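You operate a simulated robot arm through the tools that you are given. There is no shell and no other tool. Be economical: measure what you need, move in short steps, check, and stop when the job is done.

You run a simulated robot arm. Do the job below in one go: nothing can be reset, and whatever is moved stays where it is left.

Task
Put things in order on the work table top. At the end: the brown spice mill stands where the green tin (marked "COFFEE") stood; the green tin from the work table top stands where the green spice shaker stood; the glass from the work table top stands where the brown spice mill stood; the green spice shaker from the work table top stands on top of the purple glasses case; whatever was shut is shut again. Leave all else as you found it, and nothing knocked over.

Only the result counts: the job must be done as asked and must still hold three seconds after the hand-in. Knocking over, shifting, dropping, spilling or breaking anything else fails it.

Robot
A 7-joint arm with a two-finger parallel gripper, fixed in place. Base frame: the origin is at the foot of the arm, x ahead of it, y to its left, z up; the work surface is at about z = 78. Readings come in cm, rad, newtons and seconds.
With the tool pointing down near the work surface it reaches from about 22 to 68 cm from the base axis. Its first joint turns from -1.152 to 1.152 rad. Payload 2.4 kg.
The tool frame sits at the grasp point between the pads (the TCP): z along the fingers, y along the line on which they close. The tips reach 3 cm beyond it. Largest opening 9.4 cm; finger width 2.8, thickness 1; the body of the gripper, 5 by 9.6 cm, starts 5.5 cm behind the TCP.
Orientation is that of the tool frame in the base frame, as [roll, pitch, yaw] about the fixed x, y, z axes, in that order (R = Rz(yaw) Ry(pitch) Rx(roll)). With the fingers straight down and closing along the base's y, the tool's x points along the base's -x, its y along +y and its z along -z.

Tools
- The arm moves only by the tool apply_moves. Its argument "motion" is a list that holds one entry, the list of rows, each a list of 7 numbers: the turn, a rotation vector about the tool's x, y, z in rad, then the shift along the tool's x, y, z in mm, then the finger opening in mm, from 0 to 94. In form: [[[wx, wy, wz, x, y, z, grip], ...]]. A call has 1 to 10 rows; each row is the pose to reach, as a shift and turn from the pose commanded when the call began, along the tool's axes at that moment. Rows are played at 5 a second. More than 5 cm and 0.15 rad between two rows, or a gripper value outside its range, and nothing of the call is played. Where a pose cannot be reached the arm comes as near as it can. A force on the tool above 40 N (or 10 N above the force at the start of the call, whichever is more), or a blocked arm, ends the call early, and 0.2 s more pass. Each finger travels about 15.3 cm/s and halts on what it meets, pressing with about 43 N; the grip force reading is that of the motor and also rises with nothing between the fingers. The clock runs only during rows and for 0.2 s after the last one: add rows that repeat a pose to give the fingers time. The reply holds the time, the measured pose of the TCP, the force on the tool along the base axes, the opening and the grip force, in the units named above and with some noise.
- Cameras (640 x 400 px; columns grow to the right, rows downward): "scene" is fixed at [4.15, 48.45, 145.88]; the picture's right is [-0.66, -0.75, 0.00], its down [-0.44, 0.39, -0.81] and it looks along [0.61, -0.53, -0.59] (base axes); focal length 352 px, centre (320, 200). "wrist" rides on the gripper at [-3.7, 0, -5.8] in the tool frame; the picture's right is [0.00, -1.00, 0.00], its down [0.97, 0.00, -0.24] and it looks along [0.24, 0.00, 0.97] (tool axes); focal length 218 px, centre (320, 200).
- get_image(camera): a new picture of that camera. It takes no simulated time.
- pixel_to_xyz(camera, pixels): for up to 12 pixels [column, row] of the newest picture of that camera ("zoom" is the newest enlarged one), the place [x, y, z] in the base frame of the surface seen there, good to about 0.2 cm, but the place of the scene camera against the robot may be out by one fixed shift of up to 2.5 cm in any direction. It takes no simulated time.
- close_up(camera, box): a new picture of the part [left, top, right, bottom] of that camera's present view, enlarged. It takes no simulated time.
- hand_in(): hands the job in; it is judged then, once.

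Keep the steps short. Do not move on a guess: measure, check each grasp and each placing, and mend mistakes. In all there are 80 turns and 46 pictures (those below and enlarged ones count). Leave the gripper open and the arm clear of the work at the hand-in unless told otherwise, and finish with a single line.

The tools are called after "Emit:" by a JSON object that holds its "method" and its "body". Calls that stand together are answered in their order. apply_moves: Moves the arm, as the interface text tells. Its arguments: {"type":"object","properties":{"motion":{"type":"array","items":{"type":"array","items":{"type":"array","items":{"type":"number"}}}}},"required":["motion"]} The other tools are called the same way: get_image (camera) takes a picture; pixel_to_xyz (camera, pixels) gives the place of the surface under pixels of a picture; close_up (camera, box) takes an enlarged picture of a part of a camera's view; hand_in () hands the job in.

At the start:

```text
t: 0.0
ee_pos: [39.56, 14.12, 111.31]
ee_rot: [3.141, 0.0, -3.141]
ft_force: [-0.7, -0.6, -0.6]
grip_width: 9.4
gripper_force: 0.0
```

scene: 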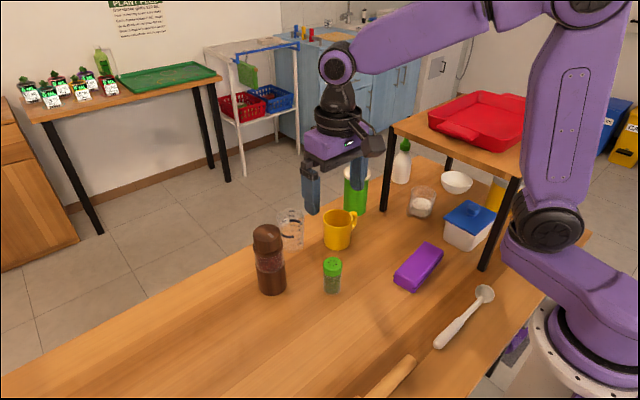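
wrist: 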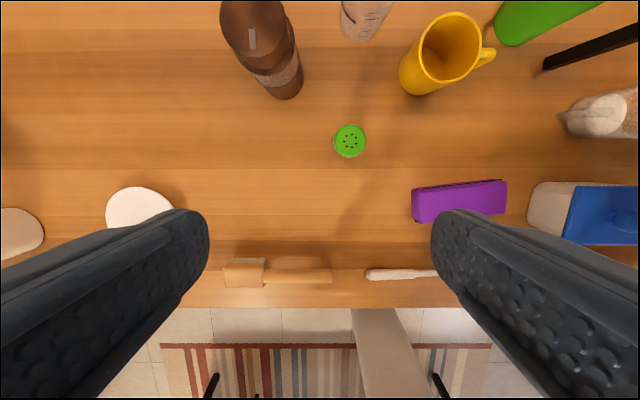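

I'll first measure the objects using both cameras: the mill, shaker, glass, mug, tin and glasses case.

Emit:
{"method": "close_up", "body": {"camera": "scene", "box": [230, 130, 530, 318]}}

Emit:
{"method": "pixel_to_xyz", "body": {"camera": "wrist", "pixels": [[349, 141], [285, 90], [255, 20], [365, 20], [445, 45], [540, 10], [415, 205], [505, 195], [460, 205], [420, 186], [502, 181], [240, 190]]}}

Emit:
{"method": "pixel_to_xyz", "body": {"camera": "scene", "pixels": [[332, 262], [332, 288], [268, 230], [270, 285], [290, 212], [291, 240], [338, 215], [355, 172], [354, 205], [420, 262], [423, 200], [402, 165]]}}

```text
2.13 times, centred on (380, 224) of scene
```

zoom: 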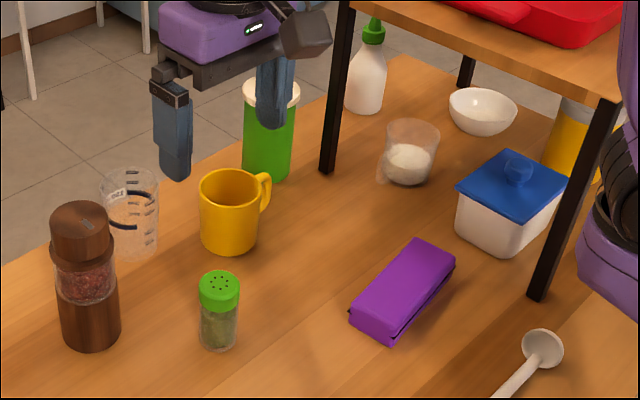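

```text
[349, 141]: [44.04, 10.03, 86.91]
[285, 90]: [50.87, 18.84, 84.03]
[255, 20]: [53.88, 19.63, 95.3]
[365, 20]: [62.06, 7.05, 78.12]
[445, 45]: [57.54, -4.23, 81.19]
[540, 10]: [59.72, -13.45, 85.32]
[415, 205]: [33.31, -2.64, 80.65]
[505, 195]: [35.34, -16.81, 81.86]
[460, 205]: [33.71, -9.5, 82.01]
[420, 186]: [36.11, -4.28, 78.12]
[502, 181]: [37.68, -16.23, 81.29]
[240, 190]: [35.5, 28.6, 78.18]
```

```text
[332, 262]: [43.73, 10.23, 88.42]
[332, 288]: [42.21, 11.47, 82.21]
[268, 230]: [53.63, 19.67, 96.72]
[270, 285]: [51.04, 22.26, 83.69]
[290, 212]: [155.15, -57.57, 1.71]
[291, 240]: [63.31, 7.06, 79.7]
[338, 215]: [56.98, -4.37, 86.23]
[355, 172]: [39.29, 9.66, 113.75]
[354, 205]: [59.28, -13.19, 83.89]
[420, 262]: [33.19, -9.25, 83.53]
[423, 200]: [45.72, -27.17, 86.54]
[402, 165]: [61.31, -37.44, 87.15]
```

I see two glass-like items, a graduated one beside the mill and one with white contents under the shelf. I'll enlarge both to tell them apart.

Emit:
{"method": "close_up", "body": {"camera": "scene", "box": [240, 190, 340, 252]}}

Emit:
{"method": "close_up", "body": {"camera": "scene", "box": [380, 130, 500, 230]}}

```text
6.40 times, centred on (290, 221) of scene
```

zoom: 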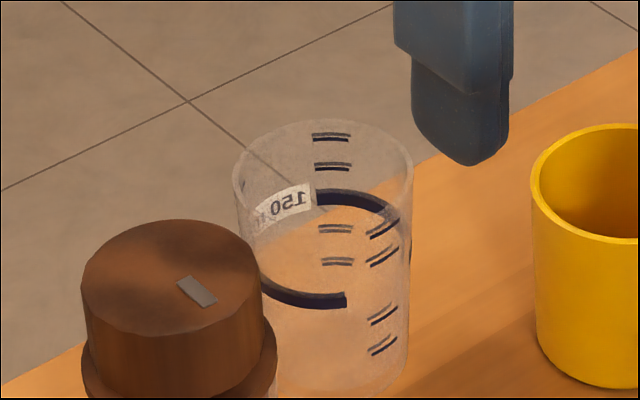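

```text
4.00 times, centred on (440, 180) of scene
```

zoom: 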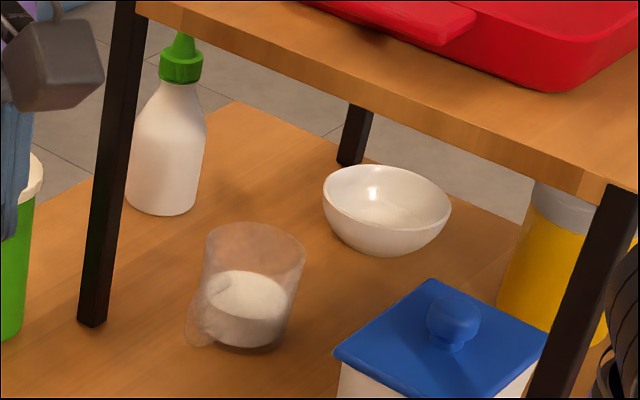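

The graduated one is a plain glass. The one under the shelf seems to have a handle. I'll measure the shelf and its leg, then move the arm forward for a better wrist view.

Emit:
{"method": "pixel_to_xyz", "body": {"camera": "zoom", "pixels": [[93, 322], [137, 15], [345, 90], [600, 190], [250, 300], [205, 300], [165, 210], [20, 330], [30, 175], [360, 40], [400, 360]]}}

Emit:
{"method": "apply_moves", "body": {"motion": [[[0, 0, 0, -40, 0, 0, 94], [0, 0, 0, -80, 0, 0, 94], [0, 0, 0, -80, -40, 0, 94], [0, 0, 0, -80, -80, 0, 94], [0, 0, 0, -80, -120, 0, 94], [0, 0, 0, -80, -120, 0, 94]]]}}

Emit:
{"method": "get_image", "body": {"camera": "wrist"}}

Emit:
{"method": "get_image", "body": {"camera": "scene"}}

```text
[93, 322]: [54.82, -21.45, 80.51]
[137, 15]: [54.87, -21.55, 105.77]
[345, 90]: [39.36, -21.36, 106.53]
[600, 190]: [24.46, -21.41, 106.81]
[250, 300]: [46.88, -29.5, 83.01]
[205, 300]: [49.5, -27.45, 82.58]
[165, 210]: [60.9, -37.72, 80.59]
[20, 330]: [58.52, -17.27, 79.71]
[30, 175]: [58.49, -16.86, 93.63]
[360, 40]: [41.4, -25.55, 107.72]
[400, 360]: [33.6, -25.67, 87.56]
```

```text
t: 1.4
ee_pos: [47.56, 1.95, 111.33]
ee_rot: [-3.142, 0.0, -3.14]
ft_force: [0.0, 0.5, 0.7]
grip_width: 9.4
gripper_force: 0.2
```

```text
40 pictures are left
```

wrist: 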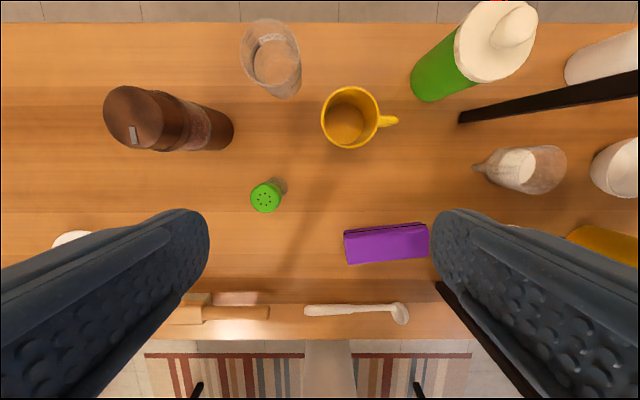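

```text
39 pictures are left
```

scene: 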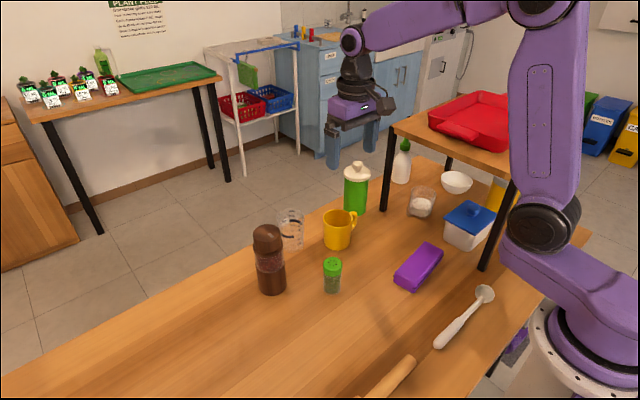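

The item under the shelf is a jug with a spout, so the graduated one at wrist (272,58) is the glass. Now I'll take precise measurements from this wrist view.

Emit:
{"method": "close_up", "body": {"camera": "wrist", "box": [400, 0, 640, 150]}}

Emit:
{"method": "pixel_to_xyz", "body": {"camera": "wrist", "pixels": [[415, 75], [432, 98], [470, 88], [500, 40], [515, 25], [460, 40], [537, 25], [265, 198], [130, 115], [232, 130], [205, 148], [220, 112]]}}

Emit:
{"method": "pixel_to_xyz", "body": {"camera": "wrist", "pixels": [[345, 235], [427, 227], [430, 255], [349, 263], [344, 230], [285, 96], [241, 45], [297, 45], [268, 20], [465, 118], [390, 120], [350, 147]]}}

```text
2.67 times, centred on (520, 75) of wrist
```

zoom: 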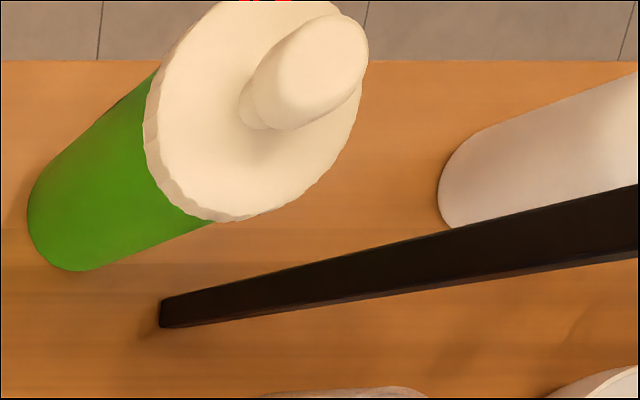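

```text
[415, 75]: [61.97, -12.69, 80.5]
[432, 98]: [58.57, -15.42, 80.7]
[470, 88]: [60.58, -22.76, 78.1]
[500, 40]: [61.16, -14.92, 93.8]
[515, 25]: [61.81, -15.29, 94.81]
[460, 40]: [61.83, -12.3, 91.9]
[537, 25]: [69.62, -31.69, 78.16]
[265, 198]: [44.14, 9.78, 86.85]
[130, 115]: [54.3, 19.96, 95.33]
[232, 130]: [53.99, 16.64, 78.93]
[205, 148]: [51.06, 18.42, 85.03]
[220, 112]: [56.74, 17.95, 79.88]
```

```text
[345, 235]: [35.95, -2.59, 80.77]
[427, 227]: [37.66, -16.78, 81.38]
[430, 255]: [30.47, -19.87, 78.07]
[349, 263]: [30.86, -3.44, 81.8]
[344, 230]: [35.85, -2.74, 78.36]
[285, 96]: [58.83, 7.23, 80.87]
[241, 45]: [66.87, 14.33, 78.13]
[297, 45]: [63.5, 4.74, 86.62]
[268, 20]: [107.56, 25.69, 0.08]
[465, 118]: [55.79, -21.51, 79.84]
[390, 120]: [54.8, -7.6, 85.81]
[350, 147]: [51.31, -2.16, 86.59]
```

Order of work: shaker to case, tin to shaker's spot, mill to tin's spot, glass to mill's spot. The shaker's cap centre is (44.1, 9.8) and its top is at z≈87. I'll move above it and check.

Emit:
{"method": "apply_moves", "body": {"motion": [[[0, 0, 0, 17, 39, 0, 94], [0, 0, 0, 34.6, 78.4, 0, 94], [0, 0, 0, 34.6, 78.4, 40, 80], [0, 0, 0, 34.6, 78.4, 80, 70], [0, 0, 0, 34.6, 78.4, 120, 70], [0, 0, 0, 34.6, 78.4, 120, 70]]]}}

Emit:
{"method": "get_image", "body": {"camera": "wrist"}}

```text
t: 2.8
ee_pos: [44.48, 9.87, 99.39]
ee_rot: [-3.141, -0.001, -3.141]
ft_force: [-0.3, -0.1, 0.3]
grip_width: 6.99
gripper_force: 0.1
```

```text
37 pictures are left
```

wrist: 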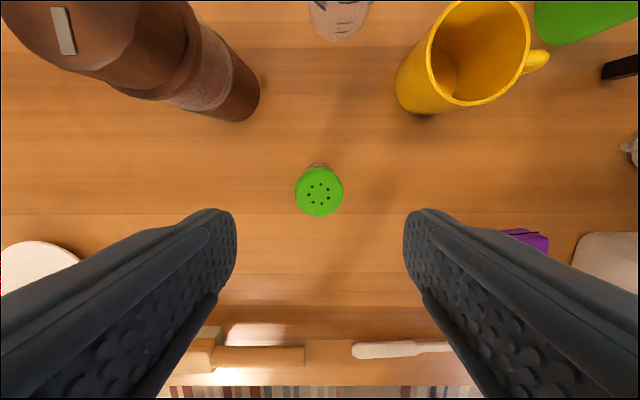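

The cap at (319,192) is centred between the fingers, giving a shaker position of about (44.3, 9.9). I'll go down to z≈82.9 and close.

Emit:
{"method": "apply_moves", "body": {"motion": [[[0, 0, 0, 0, 0, 45, 70], [0, 0, 0, 0, 0, 90, 70], [0, 0, 0, 0, 0, 130, 70], [0, 0, 0, 0, 0, 165, 70], [0, 0, 0, 0, 0, 165, 70], [0, 0, 0, 0, 0, 165, 20], [0, 0, 0, 0, 0, 165, 20], [0, 0, 0, 0, 0, 165, 20]]]}}

Emit:
{"method": "get_image", "body": {"camera": "wrist"}}

```text
t: 4.6
ee_pos: [44.05, 10.06, 82.85]
ee_rot: [3.141, 0.001, -3.139]
ft_force: [-0.4, -0.5, 0.7]
grip_width: 4.22
gripper_force: 43.0
```

```text
36 pictures are left
```

wrist: 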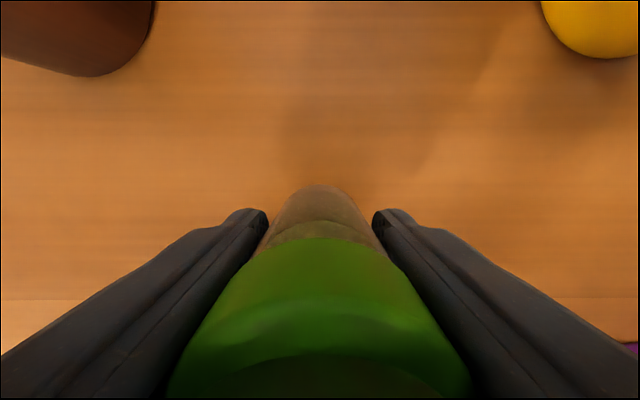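

The shaker is held (4.2 cm opening, 43 N). I'll lift 13 cm and look at the case.

Emit:
{"method": "apply_moves", "body": {"motion": [[[0, 0, 0, 0, 0, -20, 20], [0, 0, 0, 0, 0, -50, 20], [0, 0, 0, 0, 0, -90, 20], [0, 0, 0, 0, 0, -130, 20], [0, 0, 0, 0, -45, -130, 20], [0, 0, 0, 0, -90, -130, 20], [0, 0, 0, 0, -130, -130, 20], [0, 0, 0, 0, -130, -130, 20]]]}}

Emit:
{"method": "get_image", "body": {"camera": "wrist"}}

Emit:
{"method": "close_up", "body": {"camera": "scene", "box": [360, 220, 480, 300]}}

Emit:
{"method": "pixel_to_xyz", "body": {"camera": "scene", "pixels": [[396, 276], [412, 283], [427, 246], [441, 255], [420, 265], [425, 258], [415, 270], [405, 273], [424, 282], [434, 268], [398, 282], [430, 255]]}}

```text
t: 6.4
ee_pos: [44.3, -3.45, 95.53]
ee_rot: [3.14, -0.001, -3.139]
ft_force: [0.5, 0.2, -0.5]
grip_width: 4.21
gripper_force: 42.9
```

```text
35 pictures are left
```

wrist: 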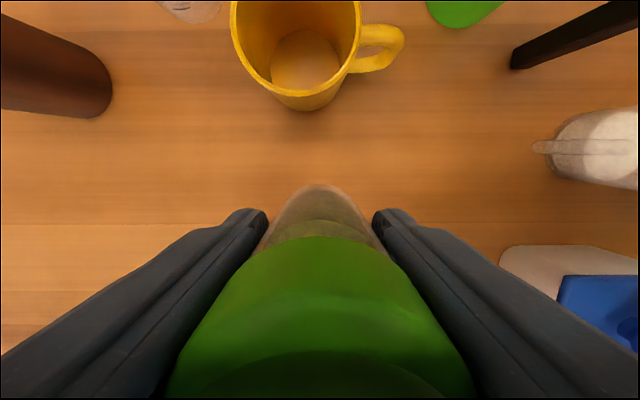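

```text
5.00 times, centred on (420, 260) of scene
```

zoom: 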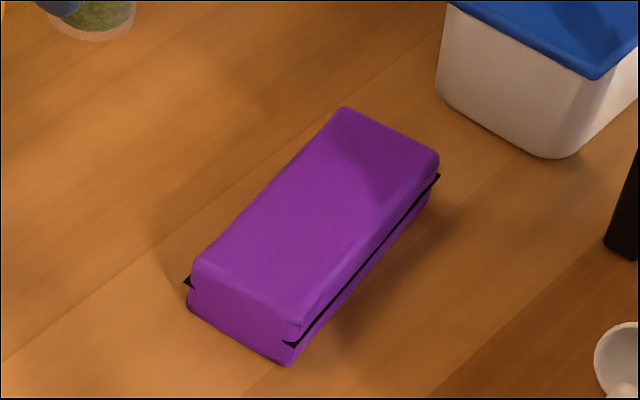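

```text
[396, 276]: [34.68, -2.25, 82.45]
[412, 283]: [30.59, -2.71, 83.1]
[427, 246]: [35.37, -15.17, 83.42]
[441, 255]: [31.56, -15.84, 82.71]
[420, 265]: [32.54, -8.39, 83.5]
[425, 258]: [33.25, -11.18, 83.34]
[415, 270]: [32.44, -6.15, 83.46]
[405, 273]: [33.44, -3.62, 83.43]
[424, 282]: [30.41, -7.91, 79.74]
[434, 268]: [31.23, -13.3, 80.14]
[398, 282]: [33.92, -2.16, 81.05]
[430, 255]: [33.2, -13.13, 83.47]
```

The shaker is lifted cleanly. The case top is flat at z≈82. The scene camera has an unknown offset, so I'll back the hand off toward the base to see the case with the wrist camera.

Emit:
{"method": "apply_moves", "body": {"motion": [[[0, 0, 0, 30, 0, -30, 20], [0, 0, 0, 70, 0, -45, 20], [0, 0, 0, 110, -20, -45, 20], [0, 0, 0, 150, -40, -45, 20], [0, 0, 0, 180, -60, -45, 20], [0, 0, 0, 180, -60, -45, 20]]]}}

Emit:
{"method": "get_image", "body": {"camera": "wrist"}}

```text
t: 7.8
ee_pos: [26.21, -9.01, 100.4]
ee_rot: [3.14, 0.0, 3.14]
ft_force: [0.2, -0.2, -0.1]
grip_width: 4.19
gripper_force: 43.8
```

```text
33 pictures are left
```

wrist: 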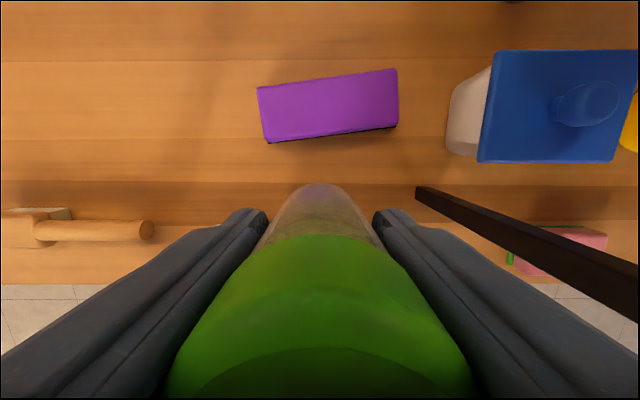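

I'll check case points in this wrist view around the centre at (330,105).

Emit:
{"method": "pixel_to_xyz", "body": {"camera": "wrist", "pixels": [[262, 92], [393, 74], [395, 122], [270, 137], [330, 105], [265, 115], [394, 100], [328, 82], [333, 130], [422, 190]]}}

```text
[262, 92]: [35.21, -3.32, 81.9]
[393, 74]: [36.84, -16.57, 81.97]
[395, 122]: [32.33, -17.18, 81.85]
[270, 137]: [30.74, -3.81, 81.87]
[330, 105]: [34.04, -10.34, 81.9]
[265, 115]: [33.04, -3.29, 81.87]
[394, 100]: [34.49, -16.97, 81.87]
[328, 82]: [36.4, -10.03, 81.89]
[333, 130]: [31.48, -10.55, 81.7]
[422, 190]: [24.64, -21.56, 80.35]
```

Case centre is (33.8, -10.2), top z 81.95. The shaker's base sits 4.75 cm below the TCP, so I need TCP z≈86.8. I'll move over it and lower to just above.

Emit:
{"method": "apply_moves", "body": {"motion": [[[0, 0, 0, -40, -10, 0, 20], [0, 0, 0, -75, -11, 0, 20], [0, 0, 0, -75, -11, 45, 20], [0, 0, 0, -75, -11, 90, 20], [0, 0, 0, -75, -11, 122, 20], [0, 0, 0, -75, -11, 129, 20], [0, 0, 0, -75, -11, 129, 20]]]}}

Emit:
{"method": "close_up", "body": {"camera": "scene", "box": [360, 220, 480, 300]}}

```text
t: 9.4
ee_pos: [33.83, -10.06, 87.44]
ee_rot: [3.142, -0.002, -3.14]
ft_force: [0.7, -0.4, -0.5]
grip_width: 4.22
gripper_force: 43.3
```

```text
5.00 times, centred on (420, 260) of scene
```

zoom: 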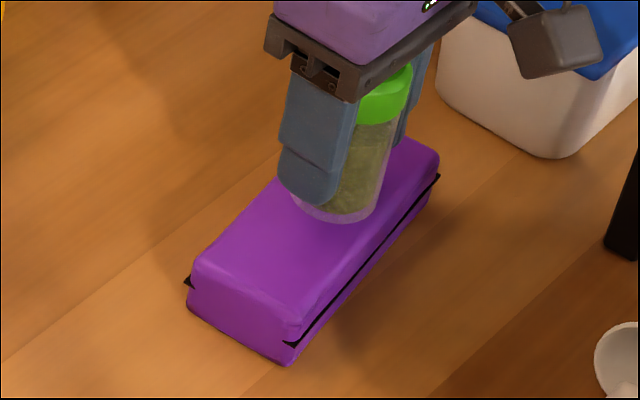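

The shaker is above the case centre with a gap of a few mm. I'll lower it gently in small steps.

Emit:
{"method": "apply_moves", "body": {"motion": [[[0, 0, 0, 0, 0, 3, 20], [0, 0, 0, 0, 0, 5, 20], [0, 0, 0, 0, 0, 6, 20], [0, 0, 0, 0, 0, 6, 20]]]}}

Emit:
{"method": "close_up", "body": {"camera": "scene", "box": [390, 230, 450, 270]}}

```text
t: 10.4
ee_pos: [33.57, -10.1, 86.84]
ee_rot: [3.141, -0.001, 3.14]
ft_force: [0.5, -0.1, -1.2]
grip_width: 4.19
gripper_force: 42.4
```

```text
10.00 times, centred on (420, 250) of scene
```

zoom: 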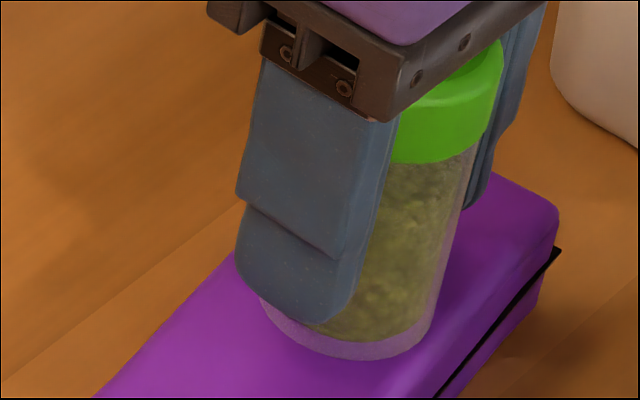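

There's almost no contact force yet, so I'll go 1 to 2 mm lower.

Emit:
{"method": "apply_moves", "body": {"motion": [[[0, 0, 0, 0, 0, 0.7, 20], [0, 0, 0, 0, 0, 1.3, 20], [0, 0, 0, 0, 0, 1.3, 20]]]}}

```text
t: 11.2
ee_pos: [33.76, -10.16, 86.81]
ee_rot: [-3.141, 0.001, -3.14]
ft_force: [0.3, -0.2, 0.1]
grip_width: 4.21
gripper_force: 43.3
```

Emit:
{"method": "apply_moves", "body": {"motion": [[[0, 0, 0, 0, 0, 0.7, 20], [0, 0, 0, 0, 0, 1.4, 20], [0, 0, 0, 0, 0, 1.4, 20]]]}}

```text
t: 12.0
ee_pos: [33.71, -10.14, 86.68]
ee_rot: [-3.141, 0.002, -3.141]
ft_force: [0.9, -0.5, 6.6]
grip_width: 4.18
gripper_force: 42.6
```

Contact: 6.6 N upward on the tool. I'll open slowly, then rise.

Emit:
{"method": "apply_moves", "body": {"motion": [[[0, 0, 0, 0, 0, -0.5, 42], [0, 0, 0, 0, 0, -0.5, 48], [0, 0, 0, 0, 0, -0.5, 70], [0, 0, 0, 0, 0, -0.5, 70], [0, 0, 0, 0, 0, -30, 70], [0, 0, 0, 0, 0, -70, 70], [0, 0, 0, 0, 0, -115, 70], [0, 0, 0, 0, 0, -150, 70], [0, 0, 0, 0, 0, -150, 70]]]}}

Emit:
{"method": "get_image", "body": {"camera": "scene"}}

```text
t: 14.0
ee_pos: [33.8, -10.08, 101.72]
ee_rot: [-3.142, -0.001, -3.14]
ft_force: [-0.6, -0.1, 0.1]
grip_width: 6.98
gripper_force: 0.0
```

```text
30 pictures are left
```

scene: 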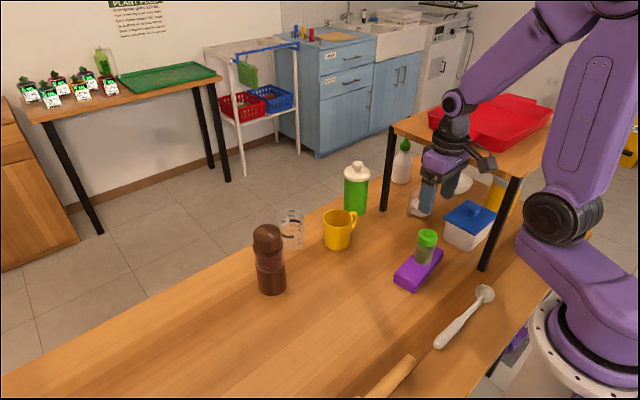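

The shaker stands on the case. Next is the tin. I'll move forward at this height to view it from closer up.

Emit:
{"method": "apply_moves", "body": {"motion": [[[0, 0, 0, -45, 10, 0, 94], [0, 0, 0, -90, 20, 0, 94], [0, 0, 0, -130, 20, 0, 94], [0, 0, 0, -150, 20, 0, 94], [0, 0, 0, -150, 20, 0, 94]]]}}

Emit:
{"method": "get_image", "body": {"camera": "wrist"}}

Emit:
{"method": "close_up", "body": {"camera": "scene", "box": [310, 140, 430, 220]}}

```text
t: 15.2
ee_pos: [48.73, -8.05, 101.48]
ee_rot: [3.142, 0.0, -3.142]
ft_force: [-0.3, 0.0, 0.7]
grip_width: 9.43
gripper_force: 0.0
```

```text
29 pictures are left
```

wrist: 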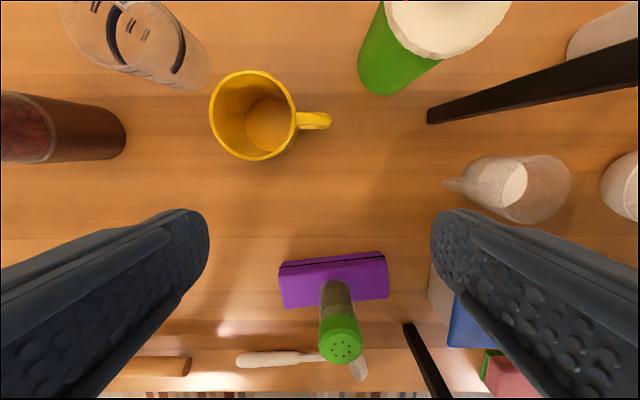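

```text
5.00 times, centred on (370, 180) of scene
```

zoom: 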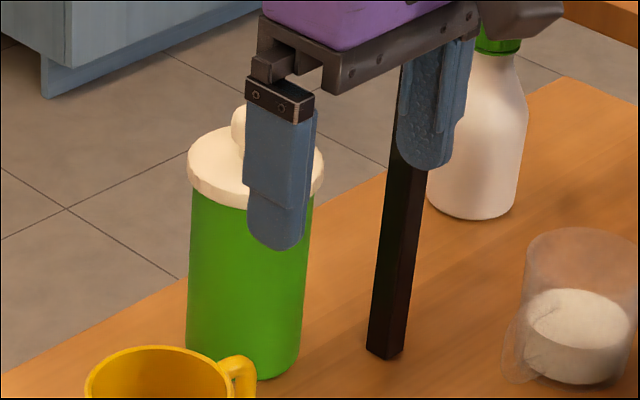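

I'll measure points on the tin's body and lid from this view.

Emit:
{"method": "pixel_to_xyz", "body": {"camera": "wrist", "pixels": [[363, 70], [370, 86], [381, 91], [395, 87], [410, 76], [385, 60], [390, 30], [440, 40], [445, 56], [470, 40], [432, 118], [425, 50]]}}

Emit:
{"method": "pixel_to_xyz", "body": {"camera": "zoom", "pixels": [[190, 150], [320, 160], [193, 300], [245, 300], [298, 300], [210, 170], [240, 115], [260, 205], [200, 340], [290, 360], [245, 370]]}}

```text
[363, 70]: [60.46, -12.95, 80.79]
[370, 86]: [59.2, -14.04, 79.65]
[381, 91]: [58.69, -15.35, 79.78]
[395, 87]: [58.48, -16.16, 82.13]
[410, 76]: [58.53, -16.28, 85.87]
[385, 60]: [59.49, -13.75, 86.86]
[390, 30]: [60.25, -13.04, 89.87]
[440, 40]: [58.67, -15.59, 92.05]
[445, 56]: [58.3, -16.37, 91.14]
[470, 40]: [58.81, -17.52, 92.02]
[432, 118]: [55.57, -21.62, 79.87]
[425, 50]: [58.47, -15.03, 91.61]
```

```text
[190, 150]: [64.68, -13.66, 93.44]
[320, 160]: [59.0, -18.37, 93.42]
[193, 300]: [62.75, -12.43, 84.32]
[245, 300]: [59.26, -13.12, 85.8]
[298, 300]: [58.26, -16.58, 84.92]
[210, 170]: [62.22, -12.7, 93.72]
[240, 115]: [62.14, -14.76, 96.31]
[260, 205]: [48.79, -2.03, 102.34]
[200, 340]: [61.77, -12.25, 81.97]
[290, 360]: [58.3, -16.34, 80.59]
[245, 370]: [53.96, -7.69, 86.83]
```

Fit: tin axis at (61.8, -16.15), body radius 3.4, overhanging lid rim of about 3.9 at z 91–92, knob up to about 95. A straight-down grip would pinch the lid, so I'll grip the body with the hand tilted about 62° forward and yawed -22°, clear of the shelf leg and the mug. First the yaw.

Emit:
{"method": "apply_moves", "body": {"motion": [[[0, 0, 0.128, 0, 0, -10, 94], [0, 0, 0.256, 0, 0, -20, 94], [0, 0, 0.384, 0, 0, -30, 94], [0, 0, 0.384, 0, 0, -30, 94]]]}}

Emit:
{"method": "apply_moves", "body": {"motion": [[[0, -0.135, 0, 0, 0, 0, 94], [0, -0.27, 0, 0, 0, 0, 94], [0, -0.405, 0, 0, 0, 0, 94], [0, -0.54, 0, 0, 0, 0, 94], [0, -0.675, 0, 0, 0, 0, 94], [0, -0.81, 0, 0, 0, 0, 94], [0, -0.945, 0, 0, 0, 0, 94], [0, -1.082, 0, 0, 0, 0, 94], [0, -1.082, 0, 0, 0, 0, 94], [0, -1.082, 0, 0, 0, 0, 94]]]}}

Emit:
{"method": "get_image", "body": {"camera": "scene"}}

```text
t: 16.2
ee_pos: [48.74, -8.14, 104.72]
ee_rot: [3.141, 0.001, 2.755]
ft_force: [0.7, -0.1, 0.7]
grip_width: 9.38
gripper_force: 0.2
```

```text
t: 18.4
ee_pos: [48.64, -8.16, 104.63]
ee_rot: [-3.141, 1.081, 2.756]
ft_force: [-0.5, -0.7, -0.2]
grip_width: 9.39
gripper_force: 0.1
out of reach, approached as far as the arm can: row 6
```

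```text
27 pictures are left
```

scene: 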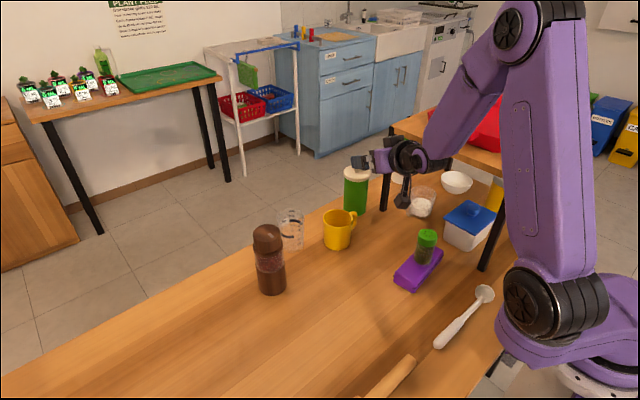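

The tilt is reached. A dark piece hangs below the wrist near (403,190), so I'll enlarge it to check its clearance.

Emit:
{"method": "close_up", "body": {"camera": "scene", "box": [330, 130, 450, 210]}}

Emit:
{"method": "pixel_to_xyz", "body": {"camera": "scene", "pixels": [[402, 200], [403, 190], [406, 178], [398, 150], [410, 150], [420, 160], [445, 165], [370, 165]]}}

```text
5.00 times, centred on (390, 170) of scene
```

zoom: 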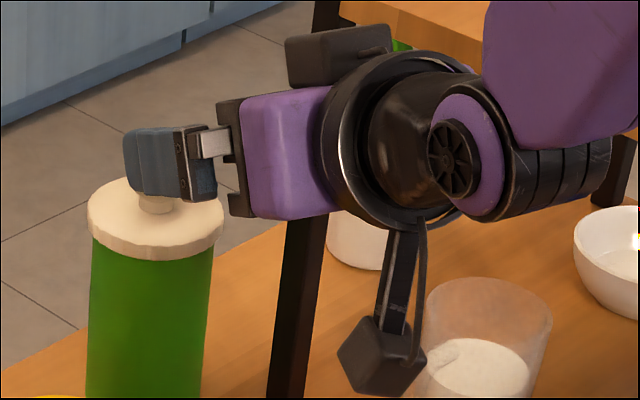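

```text
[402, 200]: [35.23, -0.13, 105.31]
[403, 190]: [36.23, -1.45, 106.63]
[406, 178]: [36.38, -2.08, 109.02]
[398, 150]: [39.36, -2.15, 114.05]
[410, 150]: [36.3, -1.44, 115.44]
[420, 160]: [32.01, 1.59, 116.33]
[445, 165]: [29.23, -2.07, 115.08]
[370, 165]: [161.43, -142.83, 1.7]
```

There's a block hanging about 14 cm behind the TCP, reaching about 2 cm below TCP height. Over the table it will land near (47,-8), about 2.5 cm clear of the mug. I'll move at this height to above the tin, TCP target (60.6, -15.7).

Emit:
{"method": "apply_moves", "body": {"motion": [[[0, 0, 0, -16.4, -6.2, 30.6, 92], [0, 0, 0, -32.8, -12.4, 61.3, 92], [0, 0, 0, -49.1, -18.6, 92, 92], [0, 0, 0, -65.5, -24.7, 122.6, 92], [0, 0, 0, -65.5, -24.7, 122.6, 92]]]}}

Emit:
{"method": "get_image", "body": {"camera": "wrist"}}

Emit:
{"method": "get_image", "body": {"camera": "scene"}}

```text
t: 19.6
ee_pos: [60.56, -15.77, 104.6]
ee_rot: [-3.14, 1.082, 2.758]
ft_force: [0.6, 0.9, 0.4]
grip_width: 9.19
gripper_force: 0.1
```

```text
25 pictures are left
```

wrist: 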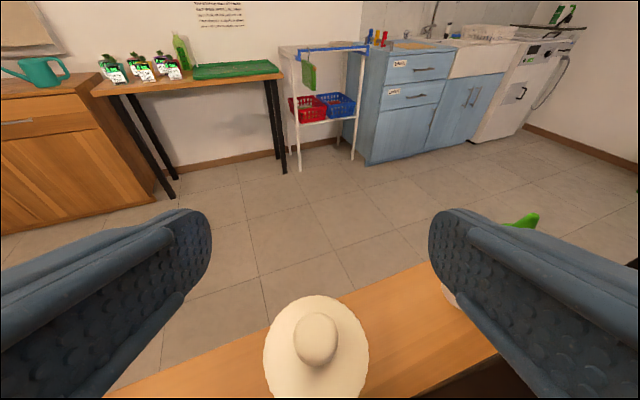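

```text
24 pictures are left
```

scene: 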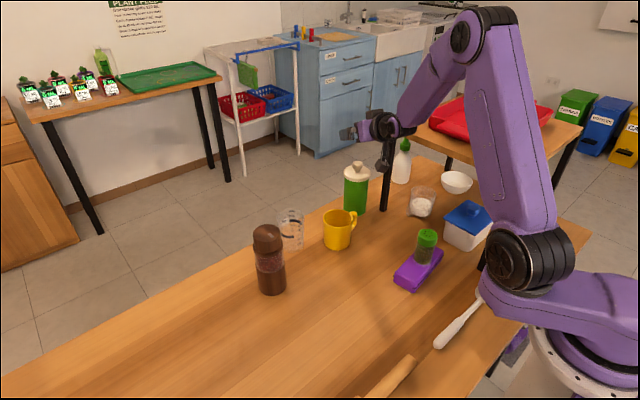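

The lid is centred between the fingers (column 316 against 320). I'll descend vertically 12 cm first, then check.

Emit:
{"method": "apply_moves", "body": {"motion": [[[0, 0, 0, 35.3, 2, 18.8, 92], [0, 0, 0, 70.6, 2, 37.7, 92], [0, 0, 0, 105.8, 2, 56.5, 92], [0, 0, 0, 105.8, 2, 56.5, 92]]]}}

Emit:
{"method": "get_image", "body": {"camera": "wrist"}}

Emit:
{"method": "close_up", "body": {"camera": "scene", "box": [310, 130, 460, 230]}}

```text
t: 20.6
ee_pos: [60.61, -15.73, 92.52]
ee_rot: [-3.141, 1.082, 2.759]
ft_force: [-0.4, -1.0, 0.1]
grip_width: 9.22
gripper_force: 0.1
```

```text
23 pictures are left
```

wrist: 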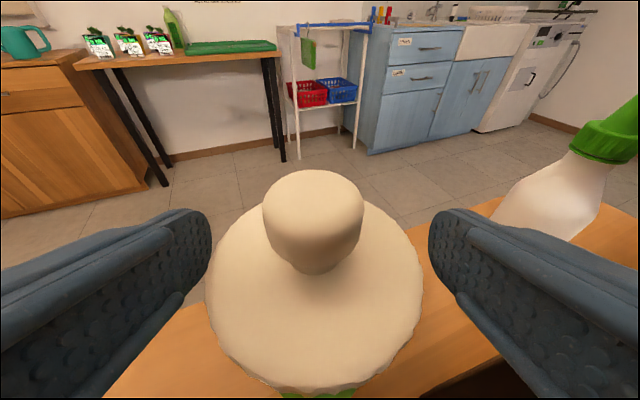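

```text
4.00 times, centred on (385, 180) of scene
```

zoom: 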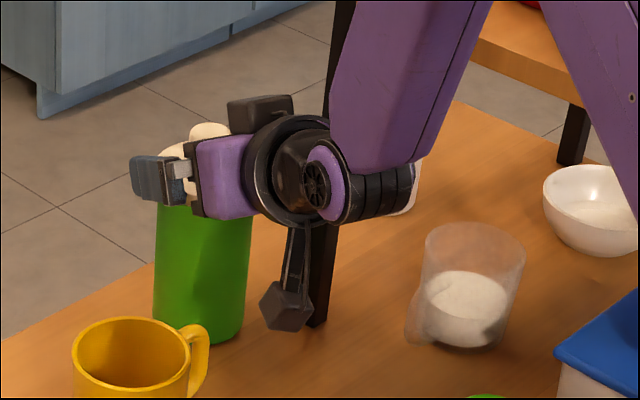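

The tin is centred, with lid, palm and block all clear. I'll continue 6 cm down to z≈86.5.

Emit:
{"method": "apply_moves", "body": {"motion": [[[0, 0, 0, 17.6, 1, 9.4, 92], [0, 0, 0, 35.3, 1, 18.8, 92], [0, 0, 0, 52.9, 1, 28.3, 92], [0, 0, 0, 52.9, 1, 28.3, 92]]]}}

Emit:
{"method": "get_image", "body": {"camera": "wrist"}}

Emit:
{"method": "close_up", "body": {"camera": "scene", "box": [310, 130, 460, 230]}}

```text
t: 21.6
ee_pos: [60.82, -15.44, 86.54]
ee_rot: [-3.141, 1.083, 2.76]
ft_force: [0.6, 0.5, 0.7]
grip_width: 9.17
gripper_force: 0.0
```

```text
21 pictures are left
```

wrist: 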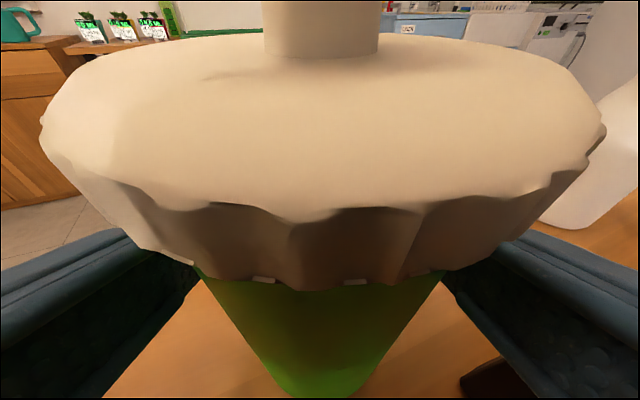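

```text
4.00 times, centred on (385, 180) of scene
```

zoom: 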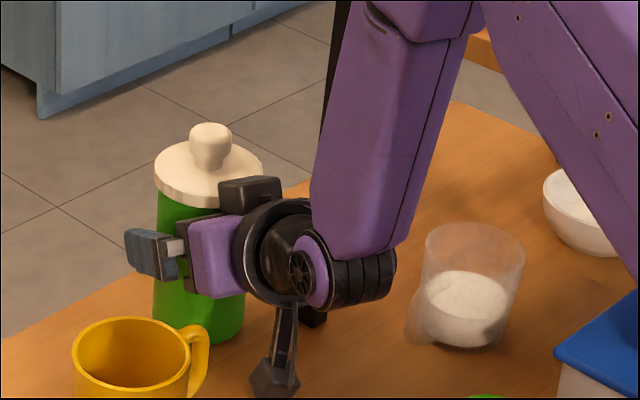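

The fingers are below the lid rim on the green body and the force is nil. I'll close.

Emit:
{"method": "apply_moves", "body": {"motion": [[[0, 0, 0, 0, 0, 0, 75], [0, 0, 0, 0, 0, 0, 55], [0, 0, 0, 0, 0, 0, 50], [0, 0, 0, 0, 0, 0, 50], [0, 0, 0, 0, 0, 0, 50]]]}}

```text
t: 22.8
ee_pos: [60.8, -15.42, 86.56]
ee_rot: [-3.142, 1.082, 2.757]
ft_force: [-0.5, -0.5, -0.7]
grip_width: 7.2
gripper_force: 43.2
```

Gripped at 7.2 cm with 43 N on the body. I'll lift straight up, slowly at first, by 13 cm.

Emit:
{"method": "apply_moves", "body": {"motion": [[[0, 0, 0, -4.4, 0, -2.4, 50], [0, 0, 0, -13.2, 0, -7.1, 50], [0, 0, 0, -30.9, 0, -16.5, 50], [0, 0, 0, -57.3, 0, -30.6, 50], [0, 0, 0, -88.2, 0, -47.1, 50], [0, 0, 0, -114.7, 0, -61.2, 50], [0, 0, 0, -114.7, 0, -61.2, 50]]]}}

Emit:
{"method": "get_image", "body": {"camera": "scene"}}

```text
t: 24.4
ee_pos: [60.78, -15.51, 99.77]
ee_rot: [3.141, 1.079, 2.759]
ft_force: [-0.1, 0.2, -3.3]
grip_width: 7.16
gripper_force: 43.1
```

```text
19 pictures are left
```

scene: 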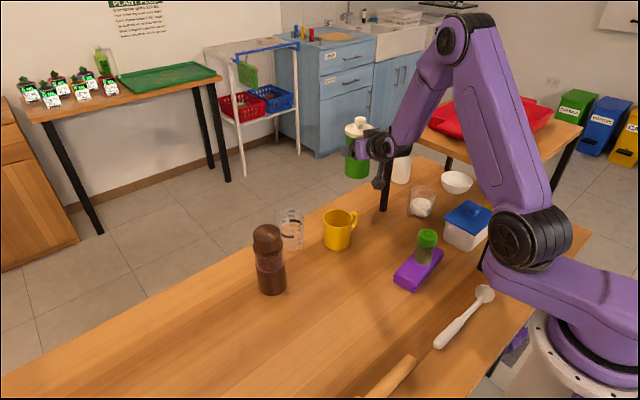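

The tin is lifted and upright. I'll carry it above the mug at this height to above the shaker's old spot, with TCP at (43.15, 10.4).

Emit:
{"method": "apply_moves", "body": {"motion": [[[0, 0, 0, 17.5, 24.9, -32.8, 50], [0, 0, 0, 35.1, 49.7, -65.6, 50], [0, 0, 0, 52.6, 74.6, -98.4, 50], [0, 0, 0, 70.2, 99.4, -131.3, 50], [0, 0, 0, 87.7, 124.3, -164.1, 50], [0, 0, 0, 105.3, 149.1, -196.9, 50], [0, 0, 0, 122.8, 174, -229.7, 50], [0, 0, 0, 122.8, 174, -229.7, 50]]]}}

Emit:
{"method": "get_image", "body": {"camera": "scene"}}

```text
t: 26.2
ee_pos: [43.05, 10.5, 99.62]
ee_rot: [3.141, 1.082, 2.756]
ft_force: [0.5, -0.8, -2.7]
grip_width: 7.15
gripper_force: 43.0
```

```text
18 pictures are left
```

scene: 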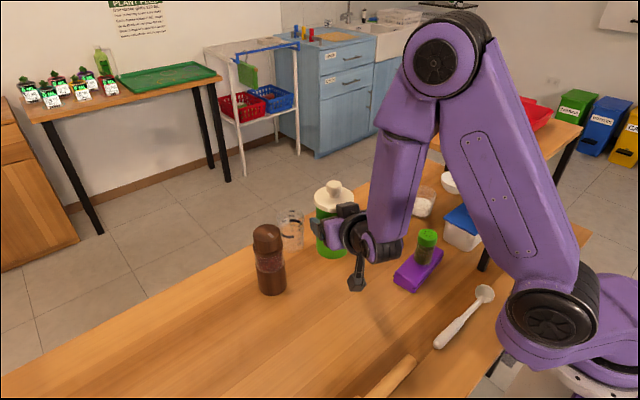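

It's in position. I'll lower 12.5 cm to just above the table.

Emit:
{"method": "apply_moves", "body": {"motion": [[[0, 0, 0, 35.3, 0, 18.8, 50], [0, 0, 0, 70.6, 0, 37.7, 50], [0, 0, 0, 97, 0, 51.8, 50], [0, 0, 0, 110.3, 0, 58.9, 50], [0, 0, 0, 110.3, 0, 58.9, 50]]]}}

Emit:
{"method": "close_up", "body": {"camera": "scene", "box": [270, 180, 420, 300]}}

```text
t: 27.4
ee_pos: [43.07, 10.41, 87.0]
ee_rot: [3.14, 1.081, 2.757]
ft_force: [-0.6, 0.5, -2.0]
grip_width: 7.13
gripper_force: 43.4
```

```text
3.33 times, centred on (345, 240) of scene
```

zoom: 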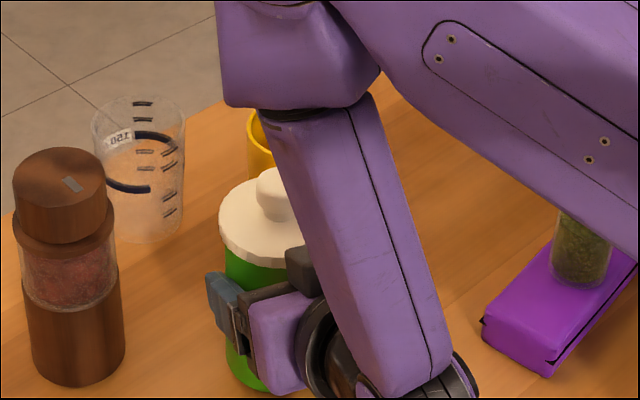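

It's about 4 mm above the table. I'll lower in fine steps until contact.

Emit:
{"method": "apply_moves", "body": {"motion": [[[0, 0, 0, 1.8, 0, 0.9, 50], [0, 0, 0, 3.5, 0, 1.9, 50], [0, 0, 0, 4.4, 0, 2.4, 50], [0, 0, 0, 4.4, 0, 2.4, 50]]]}}

```text
t: 28.4
ee_pos: [43.25, 10.63, 86.54]
ee_rot: [3.141, 1.085, 2.758]
ft_force: [-6.0, -0.3, 13.0]
grip_width: 7.13
gripper_force: 42.6
```

Contact at 13 N. I'll ease off slightly, open, then check before retreating upward.

Emit:
{"method": "apply_moves", "body": {"motion": [[[0, 0, 0, -0.9, 0, -0.5, 60], [0, 0, 0, -0.9, 0, -0.5, 76], [0, 0, 0, -0.9, 0, -0.5, 94], [0, 0, 0, -0.9, 0, -0.5, 94], [0, 0, 0, -0.9, 0, -0.5, 94]]]}}

Emit:
{"method": "get_image", "body": {"camera": "wrist"}}

```text
t: 29.6
ee_pos: [43.14, 10.57, 86.62]
ee_rot: [3.141, 1.082, 2.758]
ft_force: [-0.4, 0.1, 0.4]
grip_width: 9.39
gripper_force: 0.0
```

```text
16 pictures are left
```

wrist: 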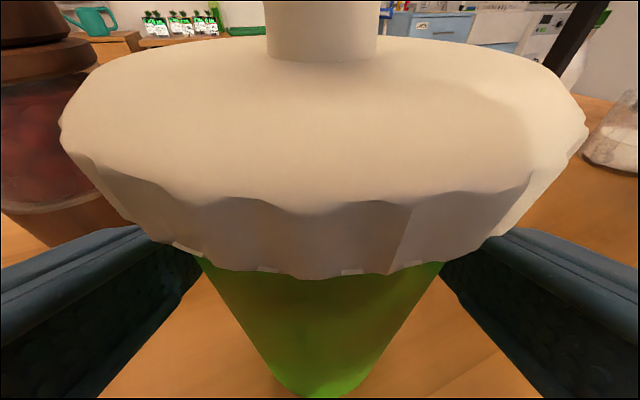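

The tin stands centred between the open fingers. I'll go up 15 cm.

Emit:
{"method": "apply_moves", "body": {"motion": [[[0, 0, 0, -17.6, 0, -9.4, 94], [0, 0, 0, -52.9, 0, -28.3, 94], [0, 0, 0, -88.2, 0, -47.1, 94], [0, 0, 0, -132.3, 0, -70.7, 94], [0, 0, 0, -150, 0, -80, 94], [0, 0, 0, -150, 0, -80, 94]]]}}

Emit:
{"method": "apply_moves", "body": {"motion": [[[0, 0.135, 0, 0, 0, 0, 94], [0, 0.27, 0, 0, 0, 0, 94], [0, 0.405, 0, 0, 0, 0, 94], [0, 0.54, 0, 0, 0, 0, 94], [0, 0.675, 0, 0, 0, 0, 94], [0, 0.81, 0, 0, 0, 0, 94], [0, 0.945, 0, 0, 0, 0, 94], [0, 1.082, 0, 0, 0, 0, 94], [0, 1.082, 0, 0, 0, 0, 94]]]}}

Emit:
{"method": "get_image", "body": {"camera": "wrist"}}

```text
t: 31.0
ee_pos: [43.17, 10.67, 103.69]
ee_rot: [-3.141, 1.081, 2.76]
ft_force: [0.4, 0.1, -0.1]
grip_width: 9.4
gripper_force: 0.1
```

```text
t: 33.0
ee_pos: [43.48, 10.77, 103.63]
ee_rot: [3.139, 0.255, 2.758]
ft_force: [0.6, -1.4, -0.2]
grip_width: 9.42
gripper_force: 0.0
out of reach, approached as far as the arm can: row 7, 8, 9
```

```text
15 pictures are left
```

wrist: 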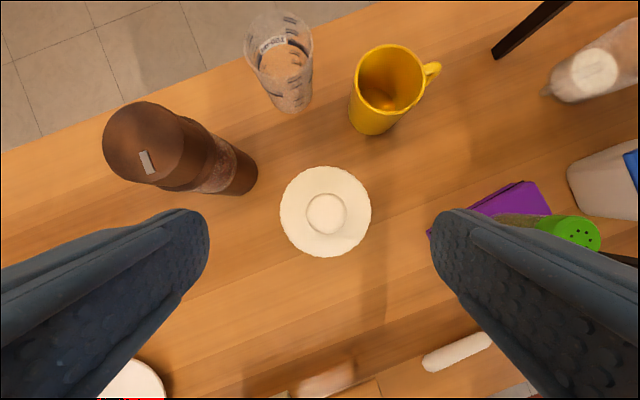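

The tin stands well. The tilt stopped at 0.255 rad short of vertical. I'll try rising a little and moving toward the mill, to see whether it completes.

Emit:
{"method": "apply_moves", "body": {"motion": [[[0, 0, 0, -20, 20, -20, 94], [0, 0, 0, -40, 40, -40, 94], [0, 0, 0, -40, 40, -40, 94]]]}}

```text
t: 33.8
ee_pos: [46.94, 13.05, 107.44]
ee_rot: [-3.141, 0.262, 2.756]
ft_force: [-0.2, -0.4, -0.7]
grip_width: 9.4
gripper_force: 0.1
out of reach, approached as far as the arm can: row 2, 3
```

Still 0.26 rad tilted. I'll turn the yaw back toward straight and see whether that frees the tilt.

Emit:
{"method": "apply_moves", "body": {"motion": [[[0, 0, -0.128, 0, 0, 0, 94], [0, 0, -0.256, 0, 0, 0, 94], [0, 0, -0.384, 0, 0, 0, 94], [0, 0, -0.384, 0, 0, 0, 94]]]}}

```text
t: 34.8
ee_pos: [46.73, 13.08, 107.58]
ee_rot: [-3.043, 0.241, -3.128]
ft_force: [-0.2, -0.3, 0.0]
grip_width: 9.43
gripper_force: 0.0
```

Now no limit is hit at yaw π. I'll take out the remaining tilt.

Emit:
{"method": "apply_moves", "body": {"motion": [[[-0.033, 0.08, 0, 0, 0, 0, 94], [-0.066, 0.16, 0, 0, 0, 0, 94], [-0.0986, 0.241, 0, 0, 0, 0, 94], [-0.0986, 0.241, 0, 0, 0, 0, 94]]]}}

```text
t: 35.8
ee_pos: [46.82, 13.17, 107.51]
ee_rot: [-3.042, 0.24, -3.129]
ft_force: [-0.9, 0.0, 0.2]
grip_width: 9.43
gripper_force: 0.1
out of reach, approached as far as the arm can: row 1, 2, 3, 4
```

Still limited. I'll move the hand out and up, away from everything, where the arm has more freedom, and retry.

Emit:
{"method": "apply_moves", "body": {"motion": [[[0, 0, 0, -32, 0, -16, 94], [0, 0, 0, -64, 0, -32, 94], [0, 0, 0, -95, 0, -49, 94], [0, 0, 0, -95, 0, -49, 94]]]}}

Emit:
{"method": "apply_moves", "body": {"motion": [[[-0.033, 0.08, 0, 0, 0, 0, 94], [-0.066, 0.16, 0, 0, 0, 0, 94], [-0.0986, 0.241, 0, 0, 0, 0, 94], [-0.0986, 0.241, 0, 0, 0, 0, 94]]]}}

Emit:
{"method": "get_image", "body": {"camera": "scene"}}

```text
t: 36.8
ee_pos: [47.64, 15.37, 112.48]
ee_rot: [-3.024, 0.259, -3.128]
ft_force: [0.3, 0.0, -0.4]
grip_width: 9.41
gripper_force: 0.1
out of reach, approached as far as the arm can: row 1, 2, 3, 4
```

```text
t: 37.8
ee_pos: [47.55, 15.28, 112.42]
ee_rot: [-3.025, 0.261, -3.128]
ft_force: [0.5, -0.2, -0.1]
grip_width: 9.4
gripper_force: 0.1
out of reach, approached as far as the arm can: row 1, 2, 3, 4
```

```text
14 pictures are left
```

scene: 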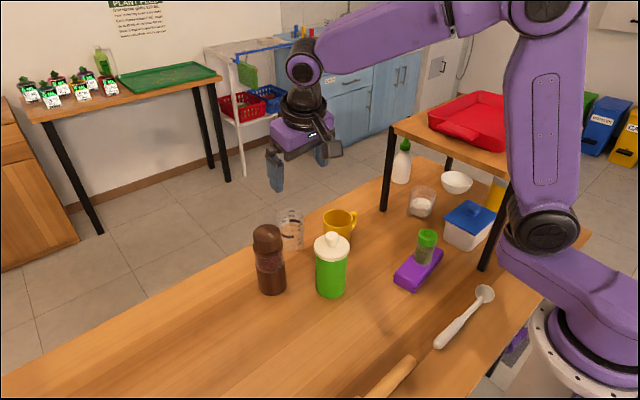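

Objects are undisturbed. The arm seems stuck at a joint limit, so I'll go toward the starting pose, which was vertical, and take out the tilt there.

Emit:
{"method": "apply_moves", "body": {"motion": [[[0, 0, 0, 37, -5, -5, 94], [0, 0, 0, 74, -10, -10, 94], [0, 0, 0, 74, -10, -10, 94], [-0.039, 0.087, 0, 74, -10, -10, 94], [-0.078, 0.174, 0, 74, -10, -10, 94], [-0.117, 0.261, 0, 74, -10, -10, 94], [-0.117, 0.261, 0, 74, -10, -10, 94]]]}}

```text
t: 39.4
ee_pos: [39.98, 14.45, 111.48]
ee_rot: [-3.026, 0.261, -3.128]
ft_force: [-0.1, 0.0, 0.6]
grip_width: 9.4
gripper_force: 0.1
out of reach, approached as far as the arm can: row 4, 5, 6, 7
```

The arm is in another elbow/wrist branch, where vertical isn't available up high. The tilted grip worked well, so I'll use it for the mill and glass too. First I'll measure mill and glass from here.

Emit:
{"method": "get_image", "body": {"camera": "wrist"}}

```text
13 pictures are left
```

wrist: 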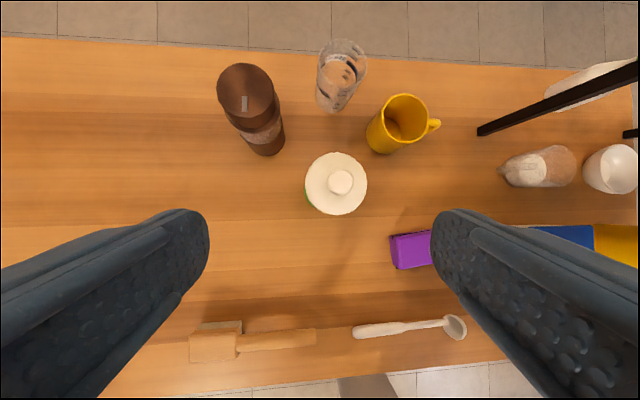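

Emit:
{"method": "pixel_to_xyz", "body": {"camera": "wrist", "pixels": [[255, 143], [262, 152], [270, 154], [280, 149], [283, 140], [266, 145], [245, 90], [247, 68], [340, 182], [336, 183], [320, 100], [335, 112]]}}

Emit:
{"method": "close_up", "body": {"camera": "wrist", "box": [200, 20, 400, 170]}}

```text
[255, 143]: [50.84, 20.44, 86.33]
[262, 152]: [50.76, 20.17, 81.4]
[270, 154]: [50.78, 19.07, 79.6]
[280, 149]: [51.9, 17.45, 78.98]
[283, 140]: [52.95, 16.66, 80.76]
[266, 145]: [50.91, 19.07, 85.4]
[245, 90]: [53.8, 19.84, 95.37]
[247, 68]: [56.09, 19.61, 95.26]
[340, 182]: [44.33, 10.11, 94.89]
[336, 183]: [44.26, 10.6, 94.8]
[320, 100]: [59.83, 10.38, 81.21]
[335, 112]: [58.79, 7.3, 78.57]
```

```text
2.67 times, centred on (300, 95) of wrist
```

zoom: 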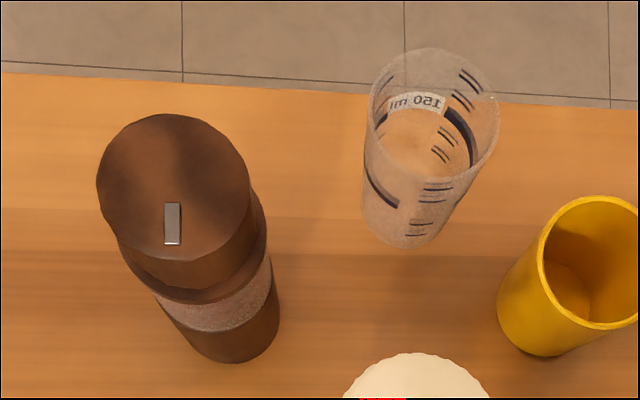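

The tin is where the shaker stood: knob at (44.3, 10.1). The mill's axis is (53.7, 19.65), radius about 2.95. I'll restore the -22° yaw and then the tilt.

Emit:
{"method": "apply_moves", "body": {"motion": [[[0, 0, 0.128, 0, 0, 0, 94], [0, 0, 0.256, 0, 0, 0, 94], [0, 0, 0.384, 0, 0, 0, 94], [0, 0, 0.384, 0, 0, 0, 94]]]}}

Emit:
{"method": "apply_moves", "body": {"motion": [[[0, -0.13, 0, 0, 0, 0, 94], [0, -0.26, 0, 0, 0, 0, 94], [0, -0.39, 0, 0, 0, 0, 94], [0, -0.52, 0, 0, 0, 0, 94], [0, -0.65, 0, 0, 0, 0, 94], [0, -0.8, 0, 0, 0, 0, 94], [0, -0.8, 0, 0, 0, 0, 94]]]}}

```text
t: 40.4
ee_pos: [40.16, 14.12, 111.59]
ee_rot: [-3.132, 0.285, 2.757]
ft_force: [0.4, -0.7, 0.1]
grip_width: 9.4
gripper_force: 0.1
```

```text
t: 42.0
ee_pos: [40.13, 14.31, 111.55]
ee_rot: [-3.123, 1.085, 2.771]
ft_force: [0.4, 0.4, -0.3]
grip_width: 9.38
gripper_force: 0.1
```

Orientation is restored. I'll remove a small 0.018 roll and move above and behind the mill.

Emit:
{"method": "apply_moves", "body": {"motion": [[[-0.018, 0, 0, 11.1, 24.9, 32.5, 94], [-0.018, 0, 0, 22.2, 49.7, 65, 94], [-0.018, 0, 0, 33.3, 74.6, 97.5, 94], [-0.018, 0, 0, 44.4, 99.4, 130, 94], [-0.018, 0, 0, 44.4, 99.4, 130, 94]]]}}

Emit:
{"method": "get_image", "body": {"camera": "wrist"}}

```text
t: 43.2
ee_pos: [52.53, 19.86, 101.29]
ee_rot: [3.138, 1.086, 2.77]
ft_force: [0.3, 0.2, 0.9]
grip_width: 9.41
gripper_force: 0.1
```

```text
11 pictures are left
```

wrist: 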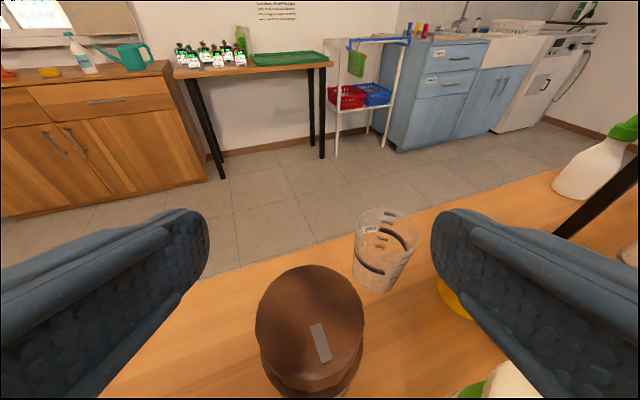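

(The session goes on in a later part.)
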